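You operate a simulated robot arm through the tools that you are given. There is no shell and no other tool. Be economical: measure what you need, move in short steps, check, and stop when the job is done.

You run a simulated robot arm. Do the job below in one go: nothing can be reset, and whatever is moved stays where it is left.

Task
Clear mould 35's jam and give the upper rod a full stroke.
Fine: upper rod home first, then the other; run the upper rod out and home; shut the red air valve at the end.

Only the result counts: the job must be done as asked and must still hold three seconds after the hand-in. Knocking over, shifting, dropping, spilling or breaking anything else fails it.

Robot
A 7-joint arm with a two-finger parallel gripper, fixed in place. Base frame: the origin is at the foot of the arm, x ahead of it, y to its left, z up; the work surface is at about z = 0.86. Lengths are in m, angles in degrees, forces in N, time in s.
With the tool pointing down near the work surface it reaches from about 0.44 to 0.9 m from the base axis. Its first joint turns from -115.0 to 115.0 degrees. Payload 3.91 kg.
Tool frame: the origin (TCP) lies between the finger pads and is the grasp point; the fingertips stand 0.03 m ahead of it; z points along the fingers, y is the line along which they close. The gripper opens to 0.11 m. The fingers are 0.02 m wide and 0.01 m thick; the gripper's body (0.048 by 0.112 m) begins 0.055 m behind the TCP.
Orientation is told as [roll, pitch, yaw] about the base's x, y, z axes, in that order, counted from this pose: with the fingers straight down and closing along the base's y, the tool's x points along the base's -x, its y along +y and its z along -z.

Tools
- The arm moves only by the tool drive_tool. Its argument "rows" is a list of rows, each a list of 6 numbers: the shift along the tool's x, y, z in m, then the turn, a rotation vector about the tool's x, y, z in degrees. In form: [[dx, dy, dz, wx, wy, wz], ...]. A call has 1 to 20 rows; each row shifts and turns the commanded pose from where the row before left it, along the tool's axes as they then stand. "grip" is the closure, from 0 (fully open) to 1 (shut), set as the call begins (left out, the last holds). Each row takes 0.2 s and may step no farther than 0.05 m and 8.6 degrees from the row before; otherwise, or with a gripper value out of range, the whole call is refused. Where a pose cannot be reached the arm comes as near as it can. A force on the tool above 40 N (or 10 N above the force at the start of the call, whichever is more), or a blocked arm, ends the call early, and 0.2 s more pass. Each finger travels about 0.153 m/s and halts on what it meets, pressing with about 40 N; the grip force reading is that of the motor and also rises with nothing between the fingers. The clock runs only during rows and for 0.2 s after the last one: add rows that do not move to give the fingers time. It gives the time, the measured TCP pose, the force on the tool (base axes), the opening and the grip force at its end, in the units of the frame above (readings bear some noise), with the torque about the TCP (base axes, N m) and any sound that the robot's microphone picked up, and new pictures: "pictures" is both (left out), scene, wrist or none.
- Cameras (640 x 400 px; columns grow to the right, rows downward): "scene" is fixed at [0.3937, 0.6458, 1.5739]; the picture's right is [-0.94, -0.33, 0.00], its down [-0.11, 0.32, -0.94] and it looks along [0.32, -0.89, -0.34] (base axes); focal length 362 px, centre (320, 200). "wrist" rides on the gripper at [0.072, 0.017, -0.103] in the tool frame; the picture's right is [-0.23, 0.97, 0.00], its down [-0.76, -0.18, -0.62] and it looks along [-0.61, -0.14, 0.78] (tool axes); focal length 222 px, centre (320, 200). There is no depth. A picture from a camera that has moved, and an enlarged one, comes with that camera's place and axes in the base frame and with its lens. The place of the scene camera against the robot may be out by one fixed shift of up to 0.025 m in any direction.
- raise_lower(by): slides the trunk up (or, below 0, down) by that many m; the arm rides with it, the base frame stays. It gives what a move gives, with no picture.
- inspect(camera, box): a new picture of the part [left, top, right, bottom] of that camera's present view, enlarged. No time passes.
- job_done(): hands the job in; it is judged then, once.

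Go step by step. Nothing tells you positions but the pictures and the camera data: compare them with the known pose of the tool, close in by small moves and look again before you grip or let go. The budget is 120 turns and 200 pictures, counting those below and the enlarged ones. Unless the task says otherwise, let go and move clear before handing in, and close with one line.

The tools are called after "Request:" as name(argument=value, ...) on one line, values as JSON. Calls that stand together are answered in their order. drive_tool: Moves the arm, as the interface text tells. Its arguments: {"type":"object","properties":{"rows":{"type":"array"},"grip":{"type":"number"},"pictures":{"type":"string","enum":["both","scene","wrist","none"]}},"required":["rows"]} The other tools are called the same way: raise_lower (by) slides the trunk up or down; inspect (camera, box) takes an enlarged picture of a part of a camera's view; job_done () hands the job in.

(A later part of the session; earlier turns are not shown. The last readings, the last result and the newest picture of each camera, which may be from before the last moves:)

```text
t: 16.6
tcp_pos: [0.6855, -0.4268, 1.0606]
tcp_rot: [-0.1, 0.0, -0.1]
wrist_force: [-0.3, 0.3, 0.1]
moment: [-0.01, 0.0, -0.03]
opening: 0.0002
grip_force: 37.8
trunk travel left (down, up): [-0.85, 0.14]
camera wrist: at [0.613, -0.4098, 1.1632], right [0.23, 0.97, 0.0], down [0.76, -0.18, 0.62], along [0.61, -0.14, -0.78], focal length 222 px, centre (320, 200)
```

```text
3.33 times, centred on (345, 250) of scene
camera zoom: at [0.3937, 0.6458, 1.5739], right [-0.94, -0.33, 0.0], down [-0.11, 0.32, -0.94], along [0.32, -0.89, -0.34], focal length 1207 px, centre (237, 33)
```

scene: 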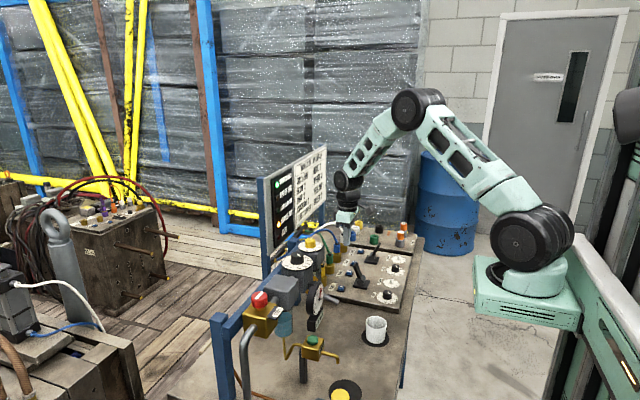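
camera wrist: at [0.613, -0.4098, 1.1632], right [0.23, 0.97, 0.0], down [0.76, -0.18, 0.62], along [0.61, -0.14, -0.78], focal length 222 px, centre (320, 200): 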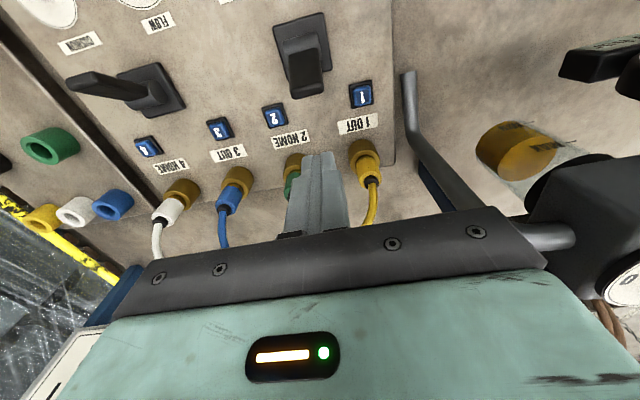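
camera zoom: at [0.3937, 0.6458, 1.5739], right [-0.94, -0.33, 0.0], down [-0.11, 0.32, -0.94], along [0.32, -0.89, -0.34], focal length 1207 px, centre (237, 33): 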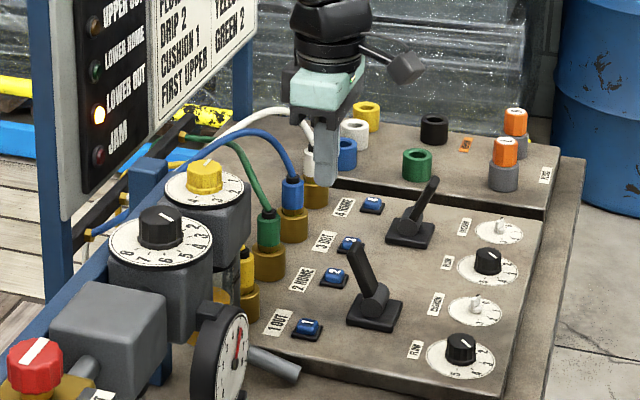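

Clear of the pipe and couplers. Descending and pushing the lower lever to −x.

Request:
drive_tool(rows=[[0, 0, 0.046, 0, 0, 0], [0, 0, 0.044, 0, 0, 0], [0, 0, 0, 0, 0, 0], [0.012, 0, 0, 0, 0, 0], [0.012, 0, 0, 0, 0, 0], [0.012, 0, 0, 0, 0, 0], [0.01, 0, 0, 0, 0, 0], [0.008, 0, 0, 0, 0, 0], [0.008, 0, 0, 0, 0, 0]], pictures="both")

Request:
inspect(camera="scene", box=[255, 140, 435, 310])

```text
t: 18.6
tcp_pos: [0.626, -0.4261, 0.9736]
tcp_rot: [-0.2, -0.5, 0.2]
wrist_force: [21.2, -3.5, 4.2]
moment: [-0.17, -0.58, 0.0]
opening: 0.0001
grip_force: 37.3
trunk travel left (down, up): [-0.85, 0.14]
camera wrist: at [0.5532, -0.4103, 1.0755], right [0.23, 0.97, 0.0], down [0.76, -0.17, 0.63], along [0.61, -0.14, -0.78], focal length 222 px, centre (320, 200)
```

scene: 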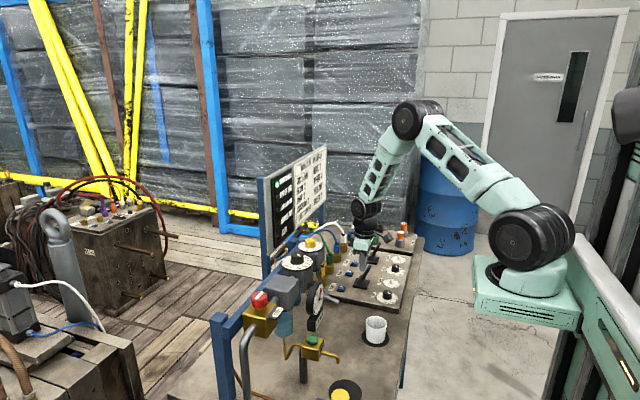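
wrist: 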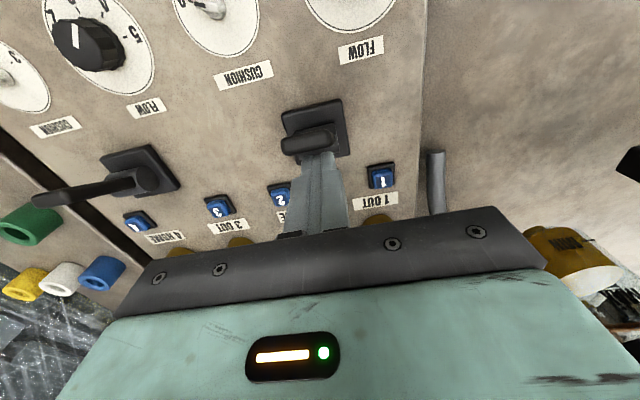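

```text
2.35 times, centred on (345, 225) of scene
camera zoom: at [0.3937, 0.6458, 1.5739], right [-0.94, -0.33, 0.0], down [-0.11, 0.32, -0.94], along [0.32, -0.89, -0.34], focal length 852 px, centre (261, 141)
```

zoom: 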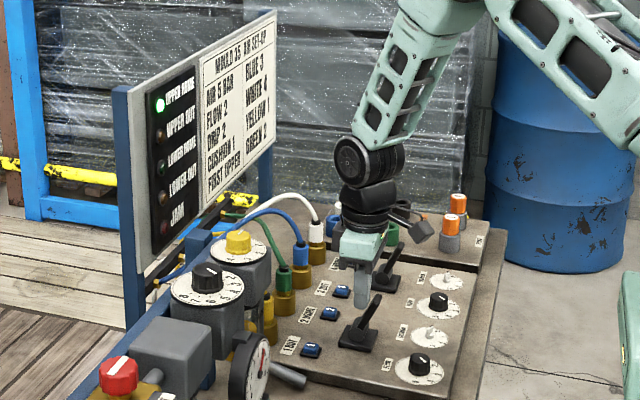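

Lower is leaving OUT and heading home. I'll lift away and move to the −x side of the upper lever while it completes.

Request:
drive_tool(rows=[[-0.02, 0, 0, 0, 0, 0], [0, 0, -0.045, 0, 0, 0], [0, 0, -0.045, 0, 0, 0], [0, -0.045, 0, 0, 0, 0], [0, -0.045, 0, 0, 0, 0], [0, -0.045, 0, 0, 0, 0], [0, -0.045, 0, 0, 0, 0], [0.04, 0, 0, 0, 0, 0], [0.026, 0, 0, 0, 0, 0], [0, 0, 0, 0, 0, 0]], pictures="both")

Request:
inspect(camera="scene", box=[255, 140, 435, 310])

```text
t: 20.8
tcp_pos: [0.5764, -0.6069, 1.0592]
tcp_rot: [0.0, -0.1, 0.0]
wrist_force: [-0.9, 0.5, 0.9]
moment: [0.02, -0.01, -0.02]
opening: 0.0
grip_force: 37.5
trunk travel left (down, up): [-0.85, 0.14]
camera wrist: at [0.5031, -0.59, 1.1626], right [0.23, 0.97, 0.0], down [0.76, -0.18, 0.62], along [0.61, -0.14, -0.78], focal length 222 px, centre (320, 200)
```

scene: 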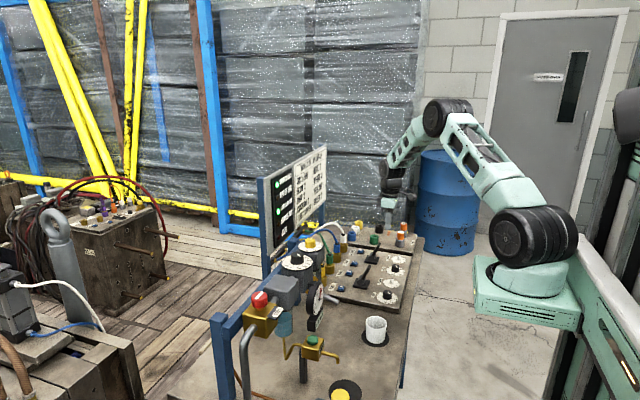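
wrist: 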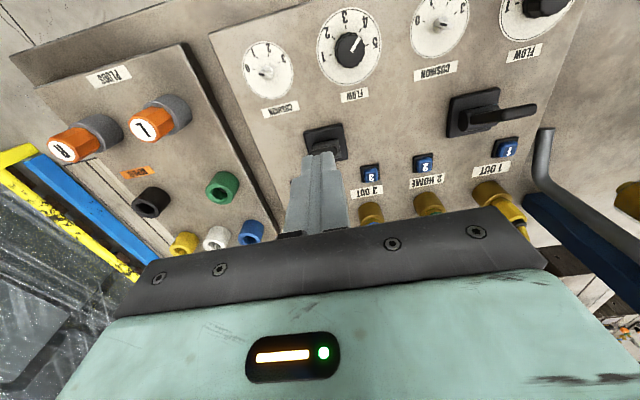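

```text
2.35 times, centred on (345, 225) of scene
camera zoom: at [0.3937, 0.6458, 1.5739], right [-0.94, -0.33, 0.0], down [-0.11, 0.32, -0.94], along [0.32, -0.89, -0.34], focal length 852 px, centre (261, 141)
```

zoom: 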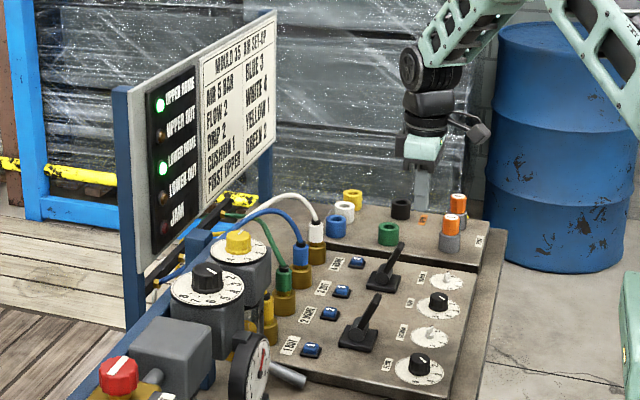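

Both rods are home and no jam. Backing off a little more to −x to miss the lever, then descending to push the upper lever to OUT (+x).

Request:
drive_tool(rows=[[0.02, 0, 0, 0, 0, 0], [0, 0, 0.045, 0, 0, 0], [0, 0, 0.045, 0, 0, 0], [0, 0, 0, 0, 0, 0]], pictures="wrist")

```text
t: 21.8
tcp_pos: [0.5555, -0.6074, 0.9699]
tcp_rot: [0.0, 0.0, 0.0]
wrist_force: [-0.3, 0.0, 0.2]
moment: [0.0, 0.02, 0.03]
opening: 0.0002
grip_force: 37.9
trunk travel left (down, up): [-0.85, 0.14]
camera wrist: at [0.4832, -0.5911, 1.0728], right [0.23, 0.97, 0.0], down [0.76, -0.18, 0.62], along [0.61, -0.14, -0.78], focal length 222 px, centre (320, 200)
```

wrist: 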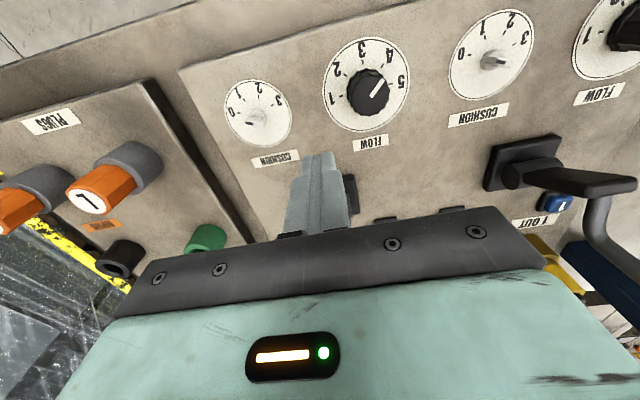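

In place and clear. Pushing the upper lever to +x.

Request:
drive_tool(rows=[[-0.015, 0, 0, 0, 0, 0], [-0.015, 0, 0, 0, 0, 0], [-0.015, 0, 0, 0, 0, 0], [-0.015, 0, 0, 0, 0, 0], [-0.01, 0, 0, 0, 0, 0], [-0.008, 0, 0, 0, 0, 0], [-0.006, 0, 0, 0, 0, 0]], pictures="both")

Request:
inspect(camera="scene", box=[255, 140, 435, 310])

```text
t: 23.6
tcp_pos: [0.6311, -0.6079, 0.9715]
tcp_rot: [0.3, 0.9, -0.1]
wrist_force: [-13.7, 3.0, 10.4]
moment: [0.0, 0.28, 0.09]
opening: 0.0
grip_force: 38.0
trunk travel left (down, up): [-0.85, 0.14]
stopped in row 7: the force on the tool passed its limit at 41 N (the readings are from after the stop); the commanded pose is now the measured one
camera wrist: at [0.561, -0.5917, 1.0754], right [0.23, 0.97, 0.0], down [0.77, -0.18, 0.61], along [0.59, -0.14, -0.79], focal length 222 px, centre (320, 200)
```

scene: 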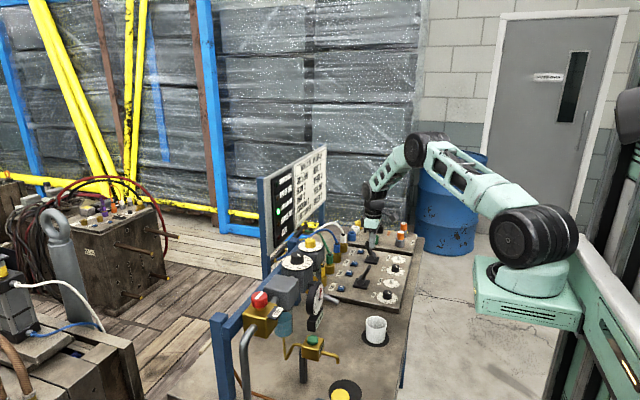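
wrist: 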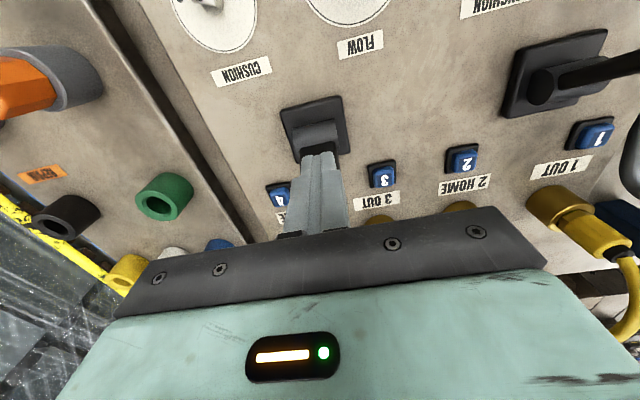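

```text
2.35 times, centred on (345, 225) of scene
camera zoom: at [0.3937, 0.6458, 1.5739], right [-0.94, -0.33, 0.0], down [-0.11, 0.32, -0.94], along [0.32, -0.89, -0.34], focal length 852 px, centre (261, 141)
```

zoom: 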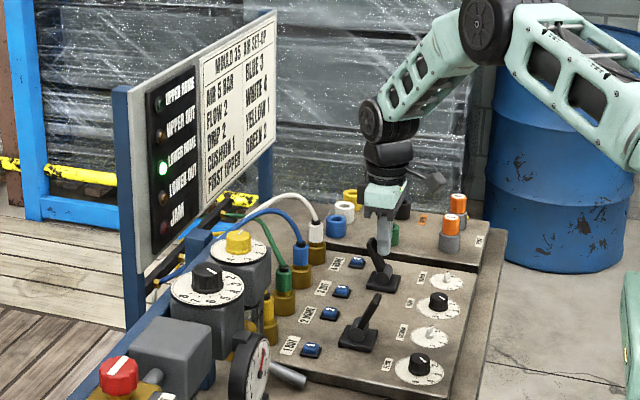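

Lever is at OUT and the upper rod is travelling. I'll lift off, cross to the +x side, and wait for UPPER OUT.

Request:
drive_tool(rows=[[0.02, 0, 0, 0, -0.9, 0], [0, 0, -0.045, 0, 0, 0], [0, 0, -0.045, 0, 0, 0], [-0.04, 0, 0, 0, 0, 0], [-0.035, 0, 0, 0, 0, 0], [0, 0, 0, 0, 0, 0]], pictures="both")

Request:
inspect(camera="scene", box=[255, 140, 435, 310])

```text
t: 25.0
tcp_pos: [0.6915, -0.6064, 1.0639]
tcp_rot: [0.3, -0.2, -0.2]
wrist_force: [-0.5, -0.3, -0.5]
moment: [0.01, 0.02, -0.01]
opening: 0.0002
grip_force: 38.2
trunk travel left (down, up): [-0.85, 0.14]
camera wrist: at [0.6179, -0.5902, 1.1657], right [0.23, 0.97, 0.01], down [0.76, -0.18, 0.62], along [0.61, -0.14, -0.78], focal length 222 px, centre (320, 200)
```

scene: 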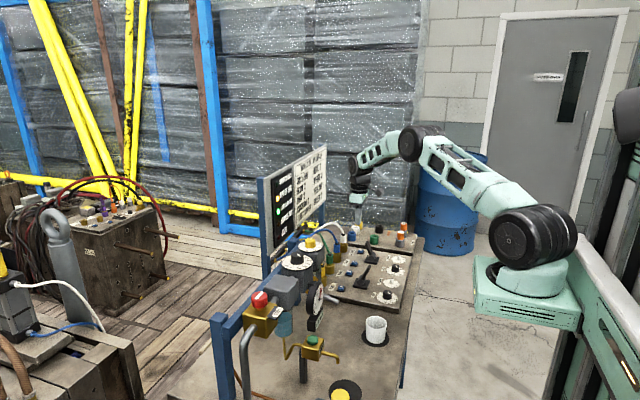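
wrist: 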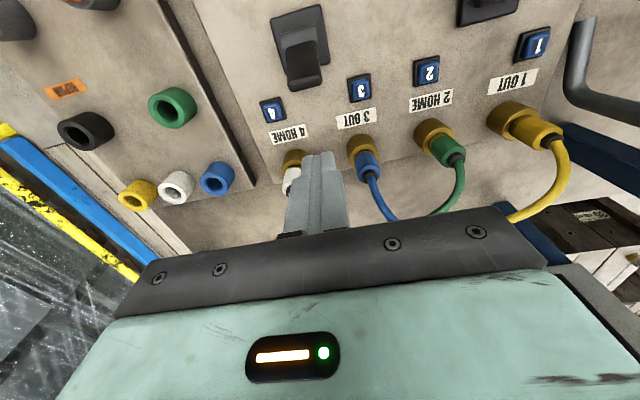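

```text
2.35 times, centred on (345, 225) of scene
camera zoom: at [0.3937, 0.6458, 1.5739], right [-0.94, -0.33, 0.0], down [-0.11, 0.32, -0.94], along [0.32, -0.89, -0.34], focal length 852 px, centre (261, 141)
```

zoom: 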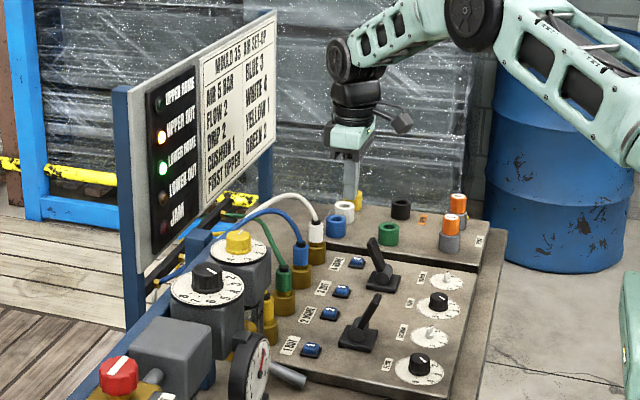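

UPPER OUT is lit, lower is home. Now pushing the upper lever back to HOME, as before.

Request:
drive_tool(rows=[[0, 0, 0.047, 0, 0, 0], [0, 0, 0.046, 0, 0, 0], [0, 0, 0, 0, 0, 0], [0.015, 0, 0, 0, 0, 0], [0.012, 0, 0, 0, 0, 0], [0.012, 0, 0, 0, 0, 0], [0.01, 0, 0, 0, 0, 0], [0.01, 0, 0, 0, 0, 0], [0.009, 0, 0, 0, 0, 0]], pictures="none")

Request:
drive_tool(rows=[[-0.02, 0, 0, 0, 0, 0], [0, 0, -0.045, 0, 0, 0], [0, 0, -0.045, 0, 0, 0], [0, 0, -0.045, 0, 0, 0], [0.04, 0, -0.02, 0, 0, 0], [0.04, 0, -0.02, 0, 0, 0]], pictures="both")

Request:
inspect(camera="scene", box=[255, 140, 435, 310])

```text
t: 27.0
tcp_pos: [0.6282, -0.604, 0.9721]
tcp_rot: [0.1, -0.7, 0.0]
wrist_force: [21.1, -0.9, 4.5]
moment: [-0.21, -0.57, -0.07]
opening: 0.0001
grip_force: 37.0
trunk travel left (down, up): [-0.85, 0.14]
```

```text
t: 28.4
tcp_pos: [0.5625, -0.6075, 1.1419]
tcp_rot: [0.3, -0.2, -0.1]
wrist_force: [0.5, -0.5, 0.6]
moment: [-0.01, 0.03, -0.01]
opening: 0.0
grip_force: 38.1
trunk travel left (down, up): [-0.85, 0.14]
camera wrist: at [0.4878, -0.5918, 1.2449], right [0.23, 0.97, 0.01], down [0.76, -0.18, 0.62], along [0.61, -0.14, -0.78], focal length 222 px, centre (320, 200)
```

scene: 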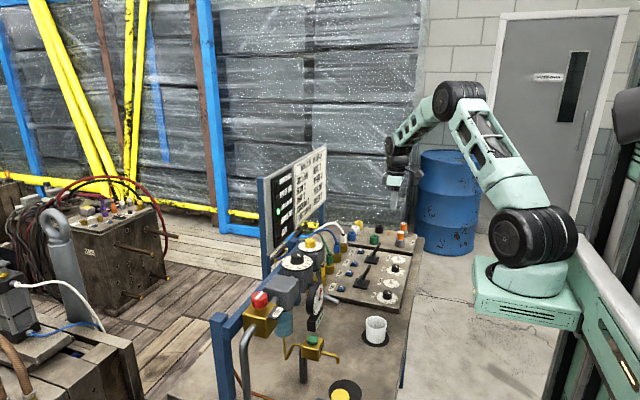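
wrist: 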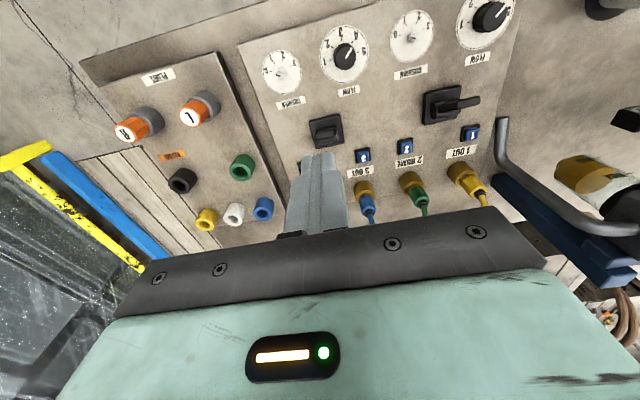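

```text
2.35 times, centred on (345, 225) of scene
camera zoom: at [0.3937, 0.6458, 1.5739], right [-0.94, -0.33, 0.0], down [-0.11, 0.32, -0.94], along [0.32, -0.89, -0.34], focal length 852 px, centre (261, 141)
```

zoom: 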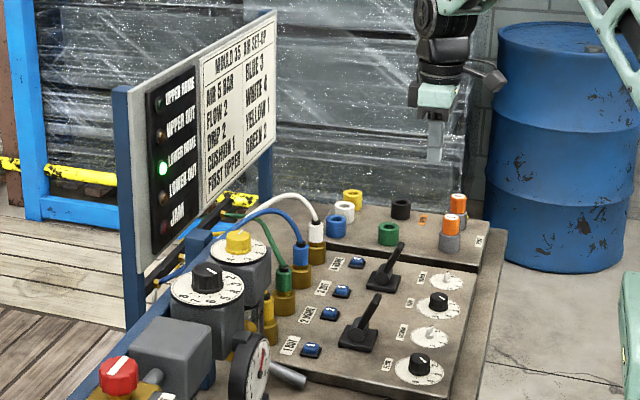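

Upper is on its way home. I'll travel at height to the red valve, opening the gripper, and recheck the lamps.

Request:
drive_tool(rows=[[0, 0.02, -0.04, 0, 0, 0], [0, 0.02, -0.04, 0, 0, 0], [0, 0.045, -0.01, 0, 0, 0], [0, 0.045, -0.01, 0, 0, 0], [0, 0.045, -0.01, 0, 0, 0], [0, 0.045, -0.01, 0, 0, 0], [0, 0.045, -0.01, 0, 0, 0], [0, 0.045, 0, 0, 0, 0], [0, 0.045, 0, 0, 0, 0], [0, 0.045, 0, 0, 0, 0], [0, 0.045, 0, 0, 0, 0], [0, 0.045, 0, 0, 0, 0], [0, 0.045, 0, 0, 0, 0], [0, 0.045, 0, 0, 0, 0], [0, 0.045, 0, 0, 0, 0], [-0.04, 0.02, 0, 0, 0, 0], [-0.04, 0, 0, 0, 0, 0]], grip=0.3, pictures="both")

Request:
inspect(camera="scene", box=[200, 140, 380, 340])

Request:
inspect(camera="wrist", box=[220, 40, 420, 190])

```text
t: 32.0
tcp_pos: [0.643, 0.0342, 1.2794]
tcp_rot: [0.3, -0.2, -0.2]
wrist_force: [-0.3, -0.2, 0.4]
moment: [-0.02, -0.05, 0.01]
opening: 0.0773
grip_force: 0.1
trunk travel left (down, up): [-0.85, 0.14]
camera wrist: at [0.5704, 0.0509, 1.3807], right [0.23, 0.97, 0.01], down [0.76, -0.18, 0.63], along [0.61, -0.14, -0.78], focal length 222 px, centre (320, 200)
```

scene: 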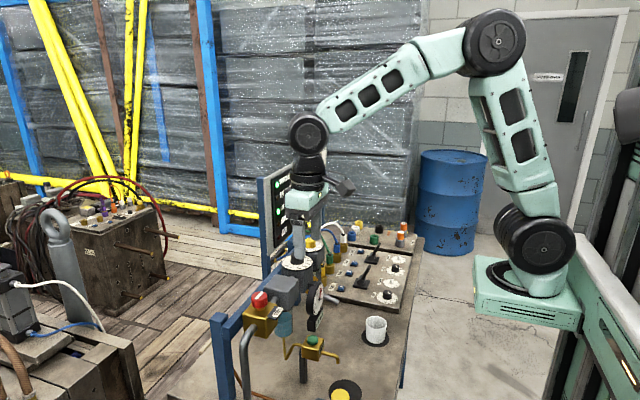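
wrist: 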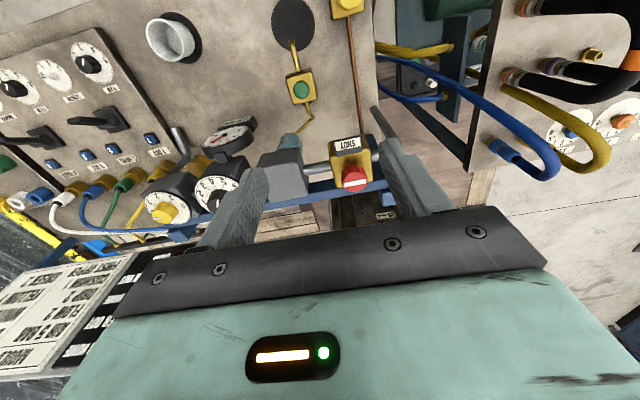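

```text
2.00 times, centred on (290, 240) of scene
camera zoom: at [0.3937, 0.6458, 1.5739], right [-0.94, -0.33, 0.0], down [-0.11, 0.32, -0.94], along [0.32, -0.89, -0.34], focal length 724 px, centre (380, 120)
```

zoom: 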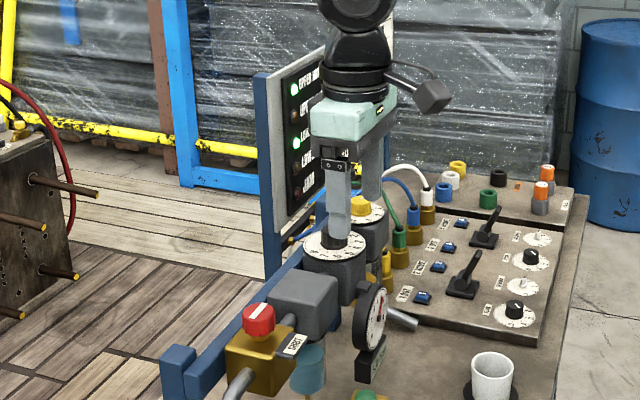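

```text
2.67 times, centred on (320, 115) of wrist
camera zoom: at [0.5704, 0.0509, 1.3807], right [0.23, 0.97, 0.01], down [0.76, -0.18, 0.63], along [0.61, -0.14, -0.78], focal length 592 px, centre (320, 427)
```

zoom: 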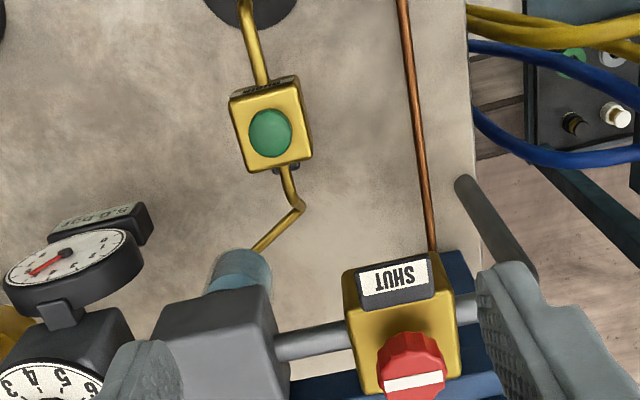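

UPPER HOME and LOWER HOME are both lit. The red knob is near (0.755, 0.06, 1.11); hovering above it to refine.

Request:
drive_tool(rows=[[-0.045, 0.013, 0, 0, 0, 0], [-0.045, 0.013, 0, 0, 0, 0], [-0.022, 0, 0.02, 0, 0, 0], [0, 0, 0.02, 0, 0, 0]], pictures="both")

Request:
inspect(camera="scene", box=[200, 200, 340, 340])

Request:
inspect(camera="wrist", box=[240, 60, 420, 220])

```text
t: 33.0
tcp_pos: [0.7541, 0.0632, 1.2383]
tcp_rot: [0.3, -0.2, -0.2]
wrist_force: [-0.4, -0.7, 1.0]
moment: [0.01, -0.01, -0.01]
opening: 0.0772
grip_force: 0.0
trunk travel left (down, up): [-0.85, 0.14]
camera wrist: at [0.6809, 0.079, 1.3411], right [0.23, 0.97, 0.01], down [0.76, -0.18, 0.62], along [0.61, -0.14, -0.78], focal length 222 px, centre (320, 200)
```

scene: 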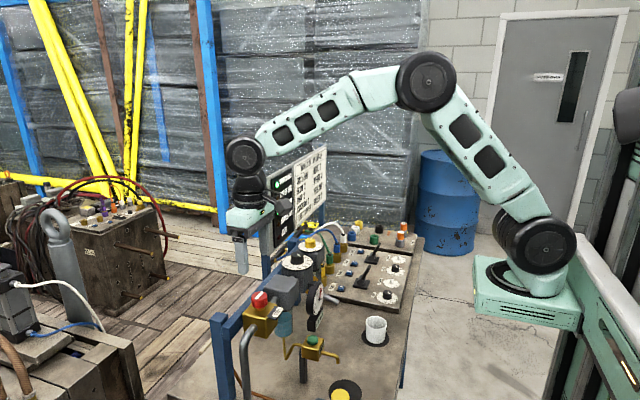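
wrist: 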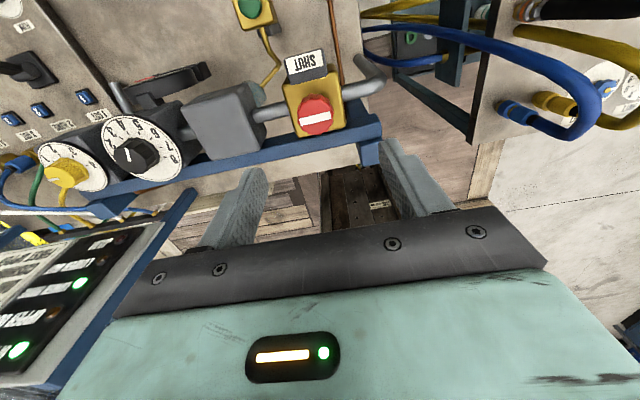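

```text
2.86 times, centred on (270, 270) of scene
camera zoom: at [0.3937, 0.6458, 1.5739], right [-0.94, -0.33, 0.0], down [-0.11, 0.32, -0.94], along [0.32, -0.89, -0.34], focal length 1034 px, centre (463, 0)
```

zoom: 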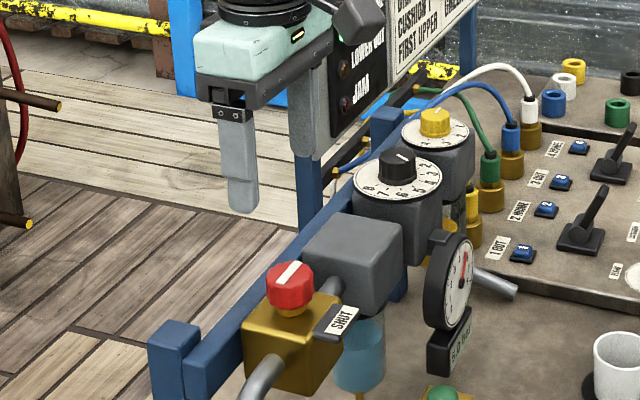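

```text
2.50 times, centred on (330, 140) of wrist
camera zoom: at [0.6809, 0.079, 1.3411], right [0.23, 0.97, 0.01], down [0.76, -0.18, 0.62], along [0.61, -0.14, -0.78], focal length 555 px, centre (295, 350)
```

zoom: 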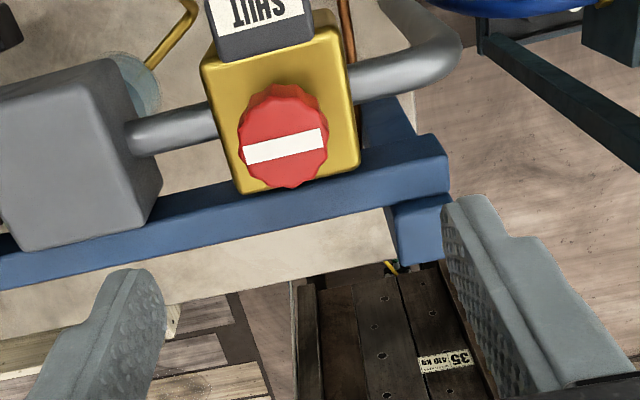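

The knob is at about (0.760, 0.057), top z≈1.10, about 37 mm wide. Descending partway to check centring.

Request:
drive_tool(rows=[[-0.006, -0.006, 0.03, 0, 0, 0], [0, 0, 0.035, 0, 0, 0], [0, 0, 0, 0, 0, 0]], pictures="both")

Request:
inspect(camera="scene", box=[200, 200, 340, 340])

```text
t: 33.8
tcp_pos: [0.761, 0.0562, 1.1711]
tcp_rot: [0.3, -0.2, -0.2]
wrist_force: [-0.2, -0.5, -0.1]
moment: [0.07, -0.01, 0.04]
opening: 0.0769
grip_force: 0.0
trunk travel left (down, up): [-0.85, 0.14]
camera wrist: at [0.6879, 0.0725, 1.274], right [0.23, 0.97, 0.01], down [0.76, -0.18, 0.63], along [0.61, -0.14, -0.78], focal length 222 px, centre (320, 200)
```

scene: 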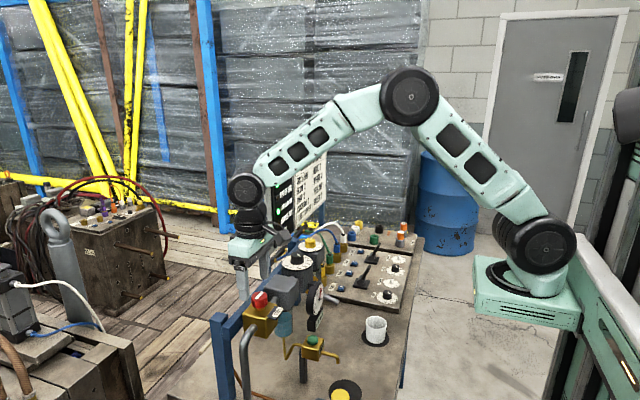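
wrist: 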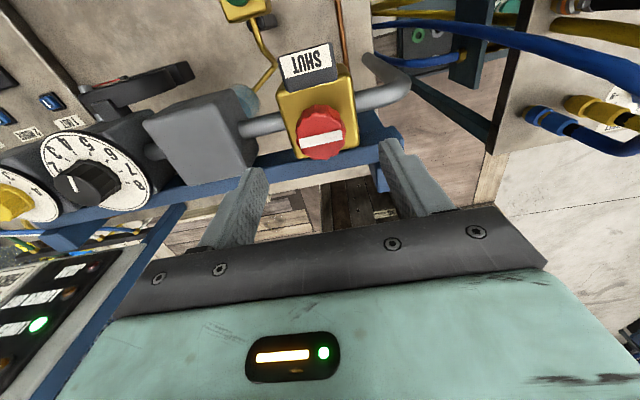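

```text
2.86 times, centred on (270, 270) of scene
camera zoom: at [0.3937, 0.6458, 1.5739], right [-0.94, -0.33, 0.0], down [-0.11, 0.32, -0.94], along [0.32, -0.89, -0.34], focal length 1034 px, centre (463, 0)
```

zoom: 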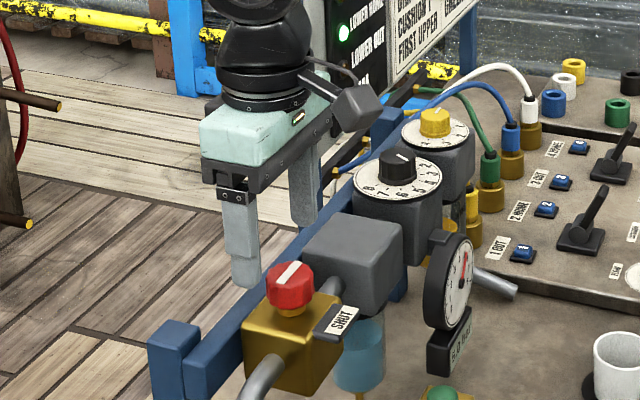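

Centring looks within a few millimetres; shifting 4 mm toward −x and lowering around the knob.

Request:
drive_tool(rows=[[0.004, 0, 0.025, 0, 0, 0], [0, 0, 0.025, 0, 0, 0], [0, 0, 0, 0, 0, 0]], pictures="both")

Request:
inspect(camera="scene", box=[200, 200, 340, 340])

Request:
inspect(camera="wrist", box=[220, 90, 430, 220])

```text
t: 34.6
tcp_pos: [0.7561, 0.0577, 1.1211]
tcp_rot: [0.4, -0.3, -0.2]
wrist_force: [0.5, 0.2, 0.1]
moment: [-0.04, -0.01, 0.01]
opening: 0.0771
grip_force: 0.1
trunk travel left (down, up): [-0.85, 0.14]
camera wrist: at [0.6828, 0.073, 1.2238], right [0.23, 0.97, 0.01], down [0.76, -0.18, 0.62], along [0.61, -0.14, -0.78], focal length 222 px, centre (320, 200)
```

scene: 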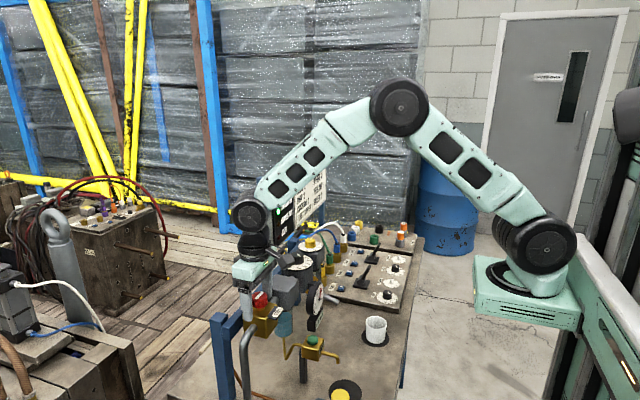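
wrist: 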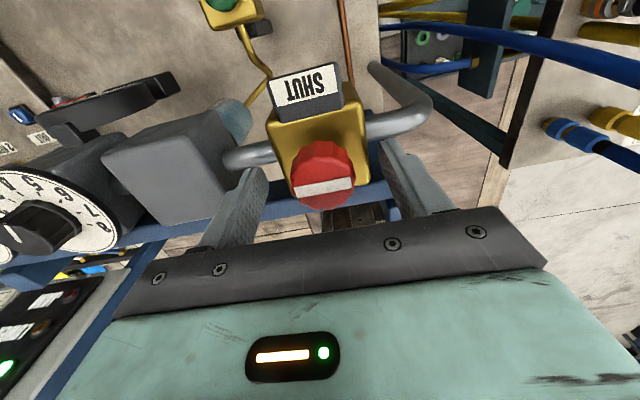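

```text
2.86 times, centred on (270, 270) of scene
camera zoom: at [0.3937, 0.6458, 1.5739], right [-0.94, -0.33, 0.0], down [-0.11, 0.32, -0.94], along [0.32, -0.89, -0.34], focal length 1034 px, centre (463, 0)
```

zoom: 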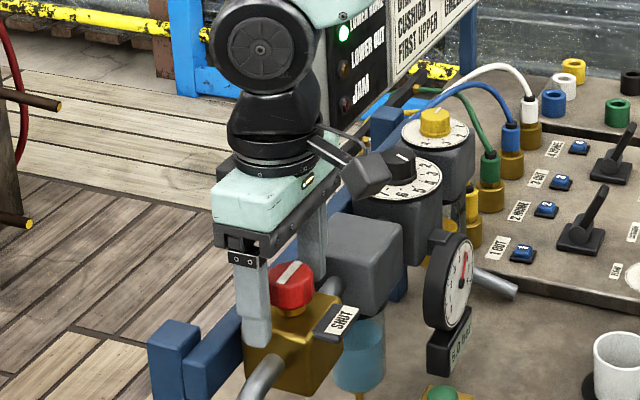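

```text
3.05 times, centred on (325, 155) of wrist
camera zoom: at [0.6828, 0.073, 1.2238], right [0.23, 0.97, 0.01], down [0.76, -0.18, 0.62], along [0.61, -0.14, -0.78], focal length 677 px, centre (305, 337)
```

zoom: 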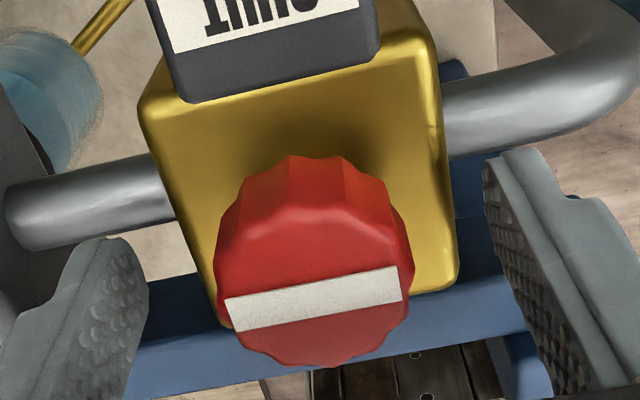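

Fingers straddle the knob, top at z≈1.12. Raising 8 mm so the tips clear the valve body, then closing.

Request:
drive_tool(rows=[[0.001, 0, -0.008, 0, 0, 0]], pictures="none")

Request:
drive_tool(rows=[[0, 0, 0, 0, 0, 0], [0, 0, 0, 0, 0, 0], [0, 0, 0, 0, 0, 0]], grip=1, pictures="both")

Request:
inspect(camera="scene", box=[200, 200, 340, 340])

```text
t: 35.0
tcp_pos: [0.7562, 0.0573, 1.1289]
tcp_rot: [0.2, -0.2, -0.2]
wrist_force: [0.5, 0.7, -0.6]
moment: [0.02, -0.02, 0.01]
opening: 0.077
grip_force: 0.1
trunk travel left (down, up): [-0.85, 0.14]
```

```text
t: 35.8
tcp_pos: [0.7564, 0.0599, 1.1295]
tcp_rot: [0.4, -0.2, -0.1]
wrist_force: [1.0, 12.8, -0.2]
moment: [0.48, -0.15, -0.08]
opening: 0.0343
grip_force: 44.6
trunk travel left (down, up): [-0.85, 0.14]
camera wrist: at [0.6825, 0.0754, 1.2326], right [0.23, 0.97, 0.01], down [0.76, -0.18, 0.63], along [0.61, -0.14, -0.78], focal length 222 px, centre (320, 200)
```

scene: 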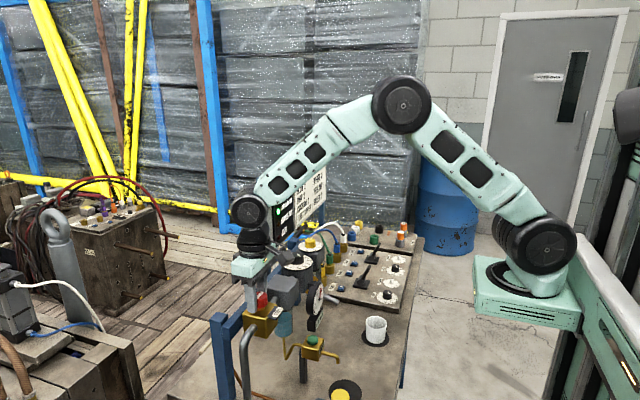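
wrist: 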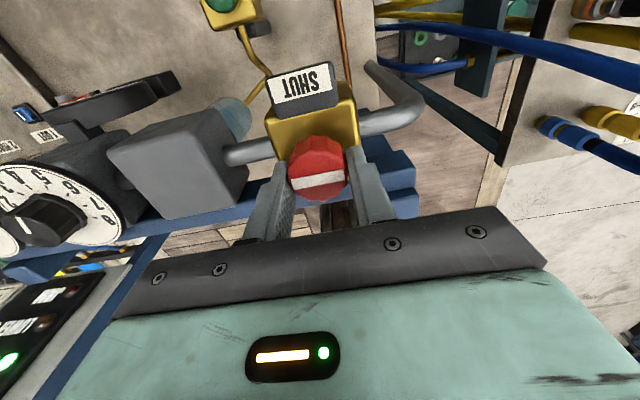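

```text
2.86 times, centred on (270, 270) of scene
camera zoom: at [0.3937, 0.6458, 1.5739], right [-0.94, -0.33, 0.0], down [-0.11, 0.32, -0.94], along [0.32, -0.89, -0.34], focal length 1034 px, centre (463, 0)
```

zoom: 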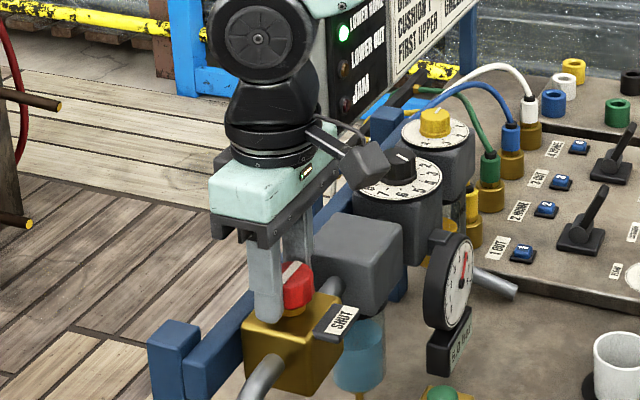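

Gripped at 34 mm, but cross-checking both views suggests the knob axis is ~8 mm nearer (x≈0.748). I'll open, recentre and regrip.

Request:
drive_tool(rows=[[0, 0, 0, 0, 0, 0], [0.008, 0.003, 0, 0, 0, 0], [0, 0, 0, 0, 0, 0]], grip=0.4, pictures="none")

Request:
drive_tool(rows=[[0, 0, 0, 0, 0, 0], [0, 0, 0, 0, 0, 0], [0, 0, 0, 0, 0, 0]], grip=1, pictures="both")

Request:
inspect(camera="scene", box=[200, 200, 340, 340])

```text
t: 36.6
tcp_pos: [0.7477, 0.0617, 1.1291]
tcp_rot: [0.3, -0.2, -0.2]
wrist_force: [0.0, 0.4, -0.3]
moment: [0.0, 0.0, -0.03]
opening: 0.0662
grip_force: 0.1
trunk travel left (down, up): [-0.85, 0.14]
```

```text
t: 37.4
tcp_pos: [0.7465, 0.0597, 1.1305]
tcp_rot: [0.2, -0.2, -0.3]
wrist_force: [-1.3, -5.1, -0.1]
moment: [-0.17, 0.14, 0.01]
opening: 0.0344
grip_force: 45.1
trunk travel left (down, up): [-0.85, 0.14]
camera wrist: at [0.6745, 0.0759, 1.2324], right [0.23, 0.97, 0.0], down [0.76, -0.18, 0.62], along [0.61, -0.14, -0.78], focal length 222 px, centre (320, 200)
```

scene: 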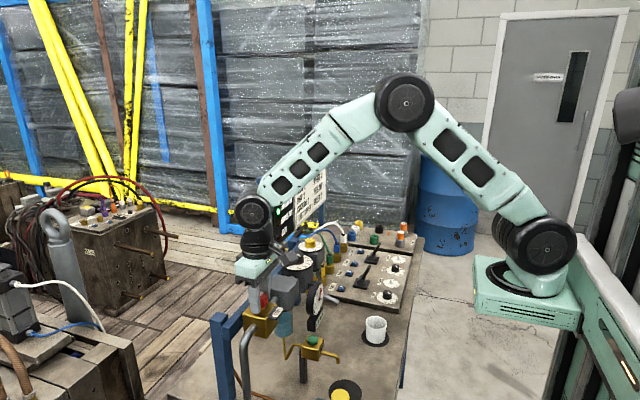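
wrist: 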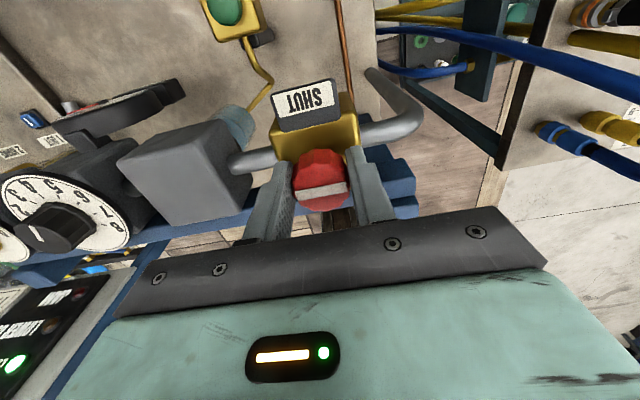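

```text
2.86 times, centred on (270, 270) of scene
camera zoom: at [0.3937, 0.6458, 1.5739], right [-0.94, -0.33, 0.0], down [-0.11, 0.32, -0.94], along [0.32, -0.89, -0.34], focal length 1034 px, centre (463, 0)
```

zoom: 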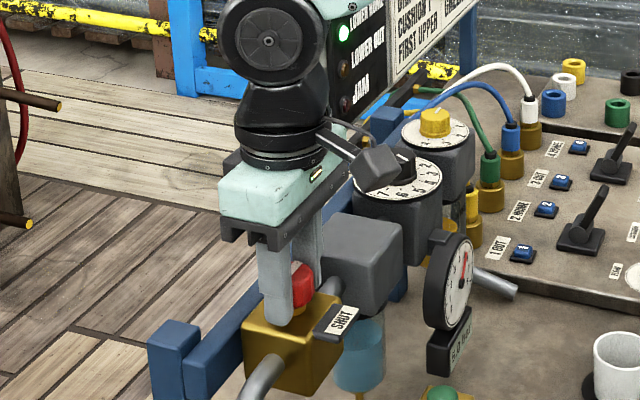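

Well centred now. Turning clockwise (seen from above) a little first to feel for resistance.

Request:
drive_tool(rows=[[0.002, 0, 0, 0, 0, 0], [0, 0, 0, 0, 0, 8], [0, 0, 0, 0, 0, 8], [0, 0, 0, 0, 0, 8]], pictures="both")

Request:
inspect(camera="scene", box=[200, 200, 340, 340])

```text
t: 38.4
tcp_pos: [0.7478, 0.062, 1.1297]
tcp_rot: [0.5, -0.2, -24.2]
wrist_force: [10.0, 2.9, 5.8]
moment: [-0.38, -1.39, 0.03]
opening: 0.0344
grip_force: 45.2
trunk travel left (down, up): [-0.85, 0.14]
camera wrist: at [0.6873, 0.1047, 1.2323], right [0.61, 0.79, 0.01], down [0.62, -0.48, 0.62], along [0.5, -0.37, -0.78], focal length 222 px, centre (320, 200)
```

scene: 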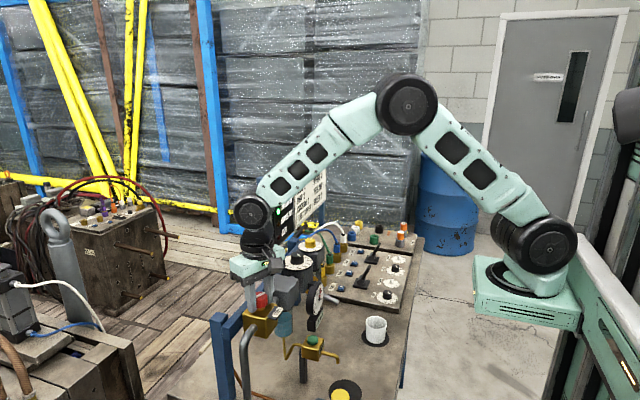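
wrist: 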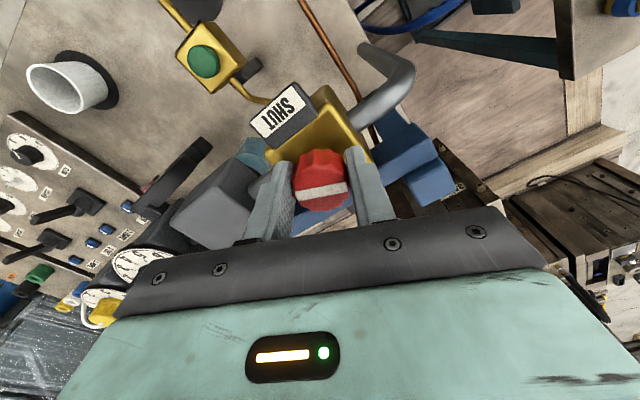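

```text
2.86 times, centred on (270, 270) of scene
camera zoom: at [0.3937, 0.6458, 1.5739], right [-0.94, -0.33, 0.0], down [-0.11, 0.32, -0.94], along [0.32, -0.89, -0.34], focal length 1034 px, centre (463, 0)
```

zoom: 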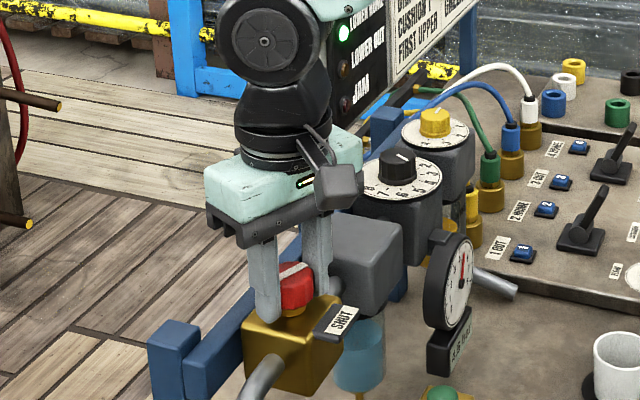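

The knob turns freely with the gripper and the gauge is dropping. Continuing to a full quarter turn.

Request:
drive_tool(rows=[[0, 0, 0, 0, 0, 8], [0, 0, 0, 0, 0, 8], [0, 0, 0, 0, 0, 8], [0, 0, 0, 0, 0, 8], [0, 0, 0, 0, 0, 8], [0, 0, 0, 0, 0, 8], [0, 0, 0, 0, 0, 8], [0, 0, 0, 0, 0, 8], [0, 0, 0, 0, 0, 2]], pictures="both")

Request:
inspect(camera="scene", box=[200, 200, 340, 340])

```text
t: 40.4
tcp_pos: [0.7489, 0.0623, 1.1288]
tcp_rot: [0.5, 0.3, -90.3]
wrist_force: [29.4, 18.1, 6.6]
moment: [-0.14, -0.58, 0.07]
opening: 0.0347
grip_force: 45.1
trunk travel left (down, up): [-0.85, 0.14]
camera wrist: at [0.7655, 0.1334, 1.233], right [0.97, -0.23, 0.01], down [-0.19, -0.76, 0.62], along [-0.14, -0.6, -0.79], focal length 222 px, centre (320, 200)
```

scene: 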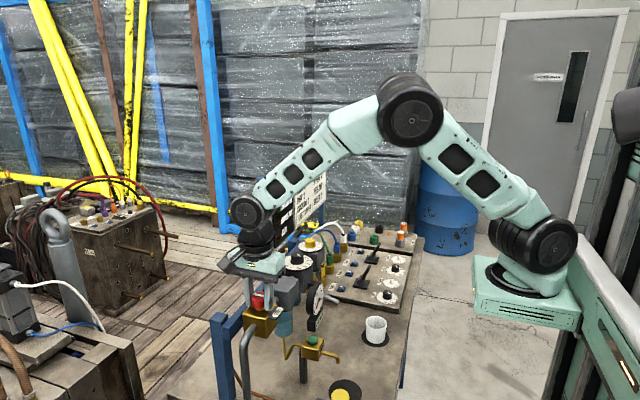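
wrist: 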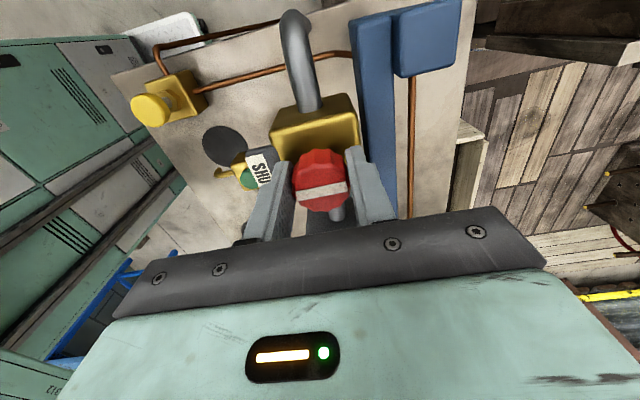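

```text
2.86 times, centred on (270, 270) of scene
camera zoom: at [0.3937, 0.6458, 1.5739], right [-0.94, -0.33, 0.0], down [-0.11, 0.32, -0.94], along [0.32, -0.89, -0.34], focal length 1034 px, centre (463, 0)
```

zoom: 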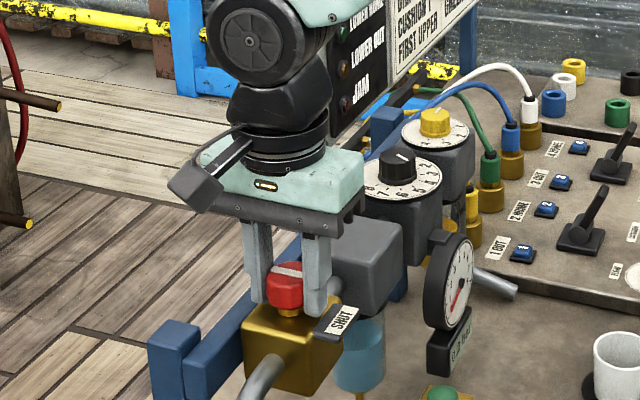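

The bar is across the pipe and the gauge has dropped. Checking lamps and reading before letting go.

Request:
inspect(camera="scene", box=[255, 150, 345, 250])

Request:
inspect(camera="scene", box=[295, 270, 345, 340])

```text
4.00 times, centred on (300, 200) of scene
camera zoom: at [0.3937, 0.6458, 1.5739], right [-0.94, -0.33, 0.0], down [-0.11, 0.32, -0.94], along [0.32, -0.89, -0.34], focal length 1448 px, centre (400, 200)
```

zoom: 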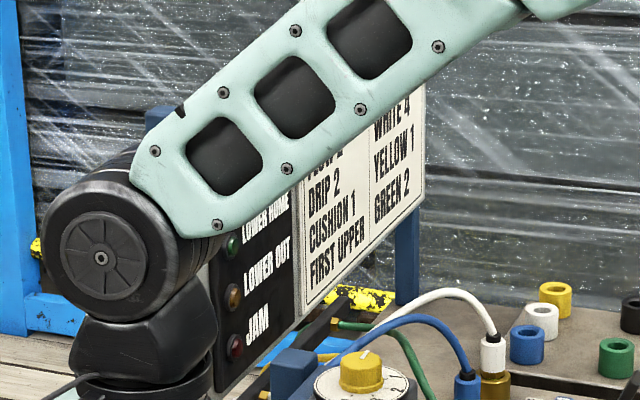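

```text
5.71 times, centred on (320, 305) of scene
camera zoom: at [0.3937, 0.6458, 1.5739], right [-0.94, -0.33, 0.0], down [-0.11, 0.32, -0.94], along [0.32, -0.89, -0.34], focal length 2068 px, centre (320, -400)
```

zoom: 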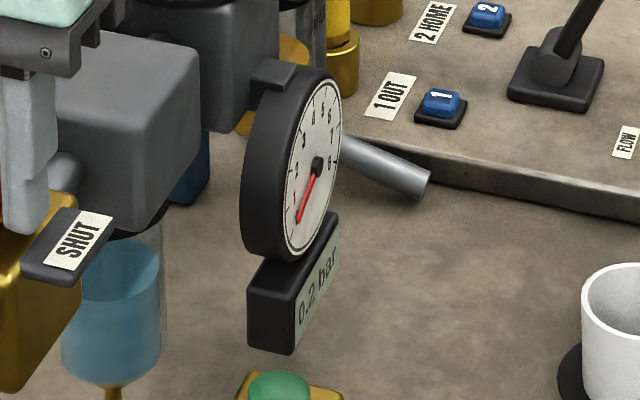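

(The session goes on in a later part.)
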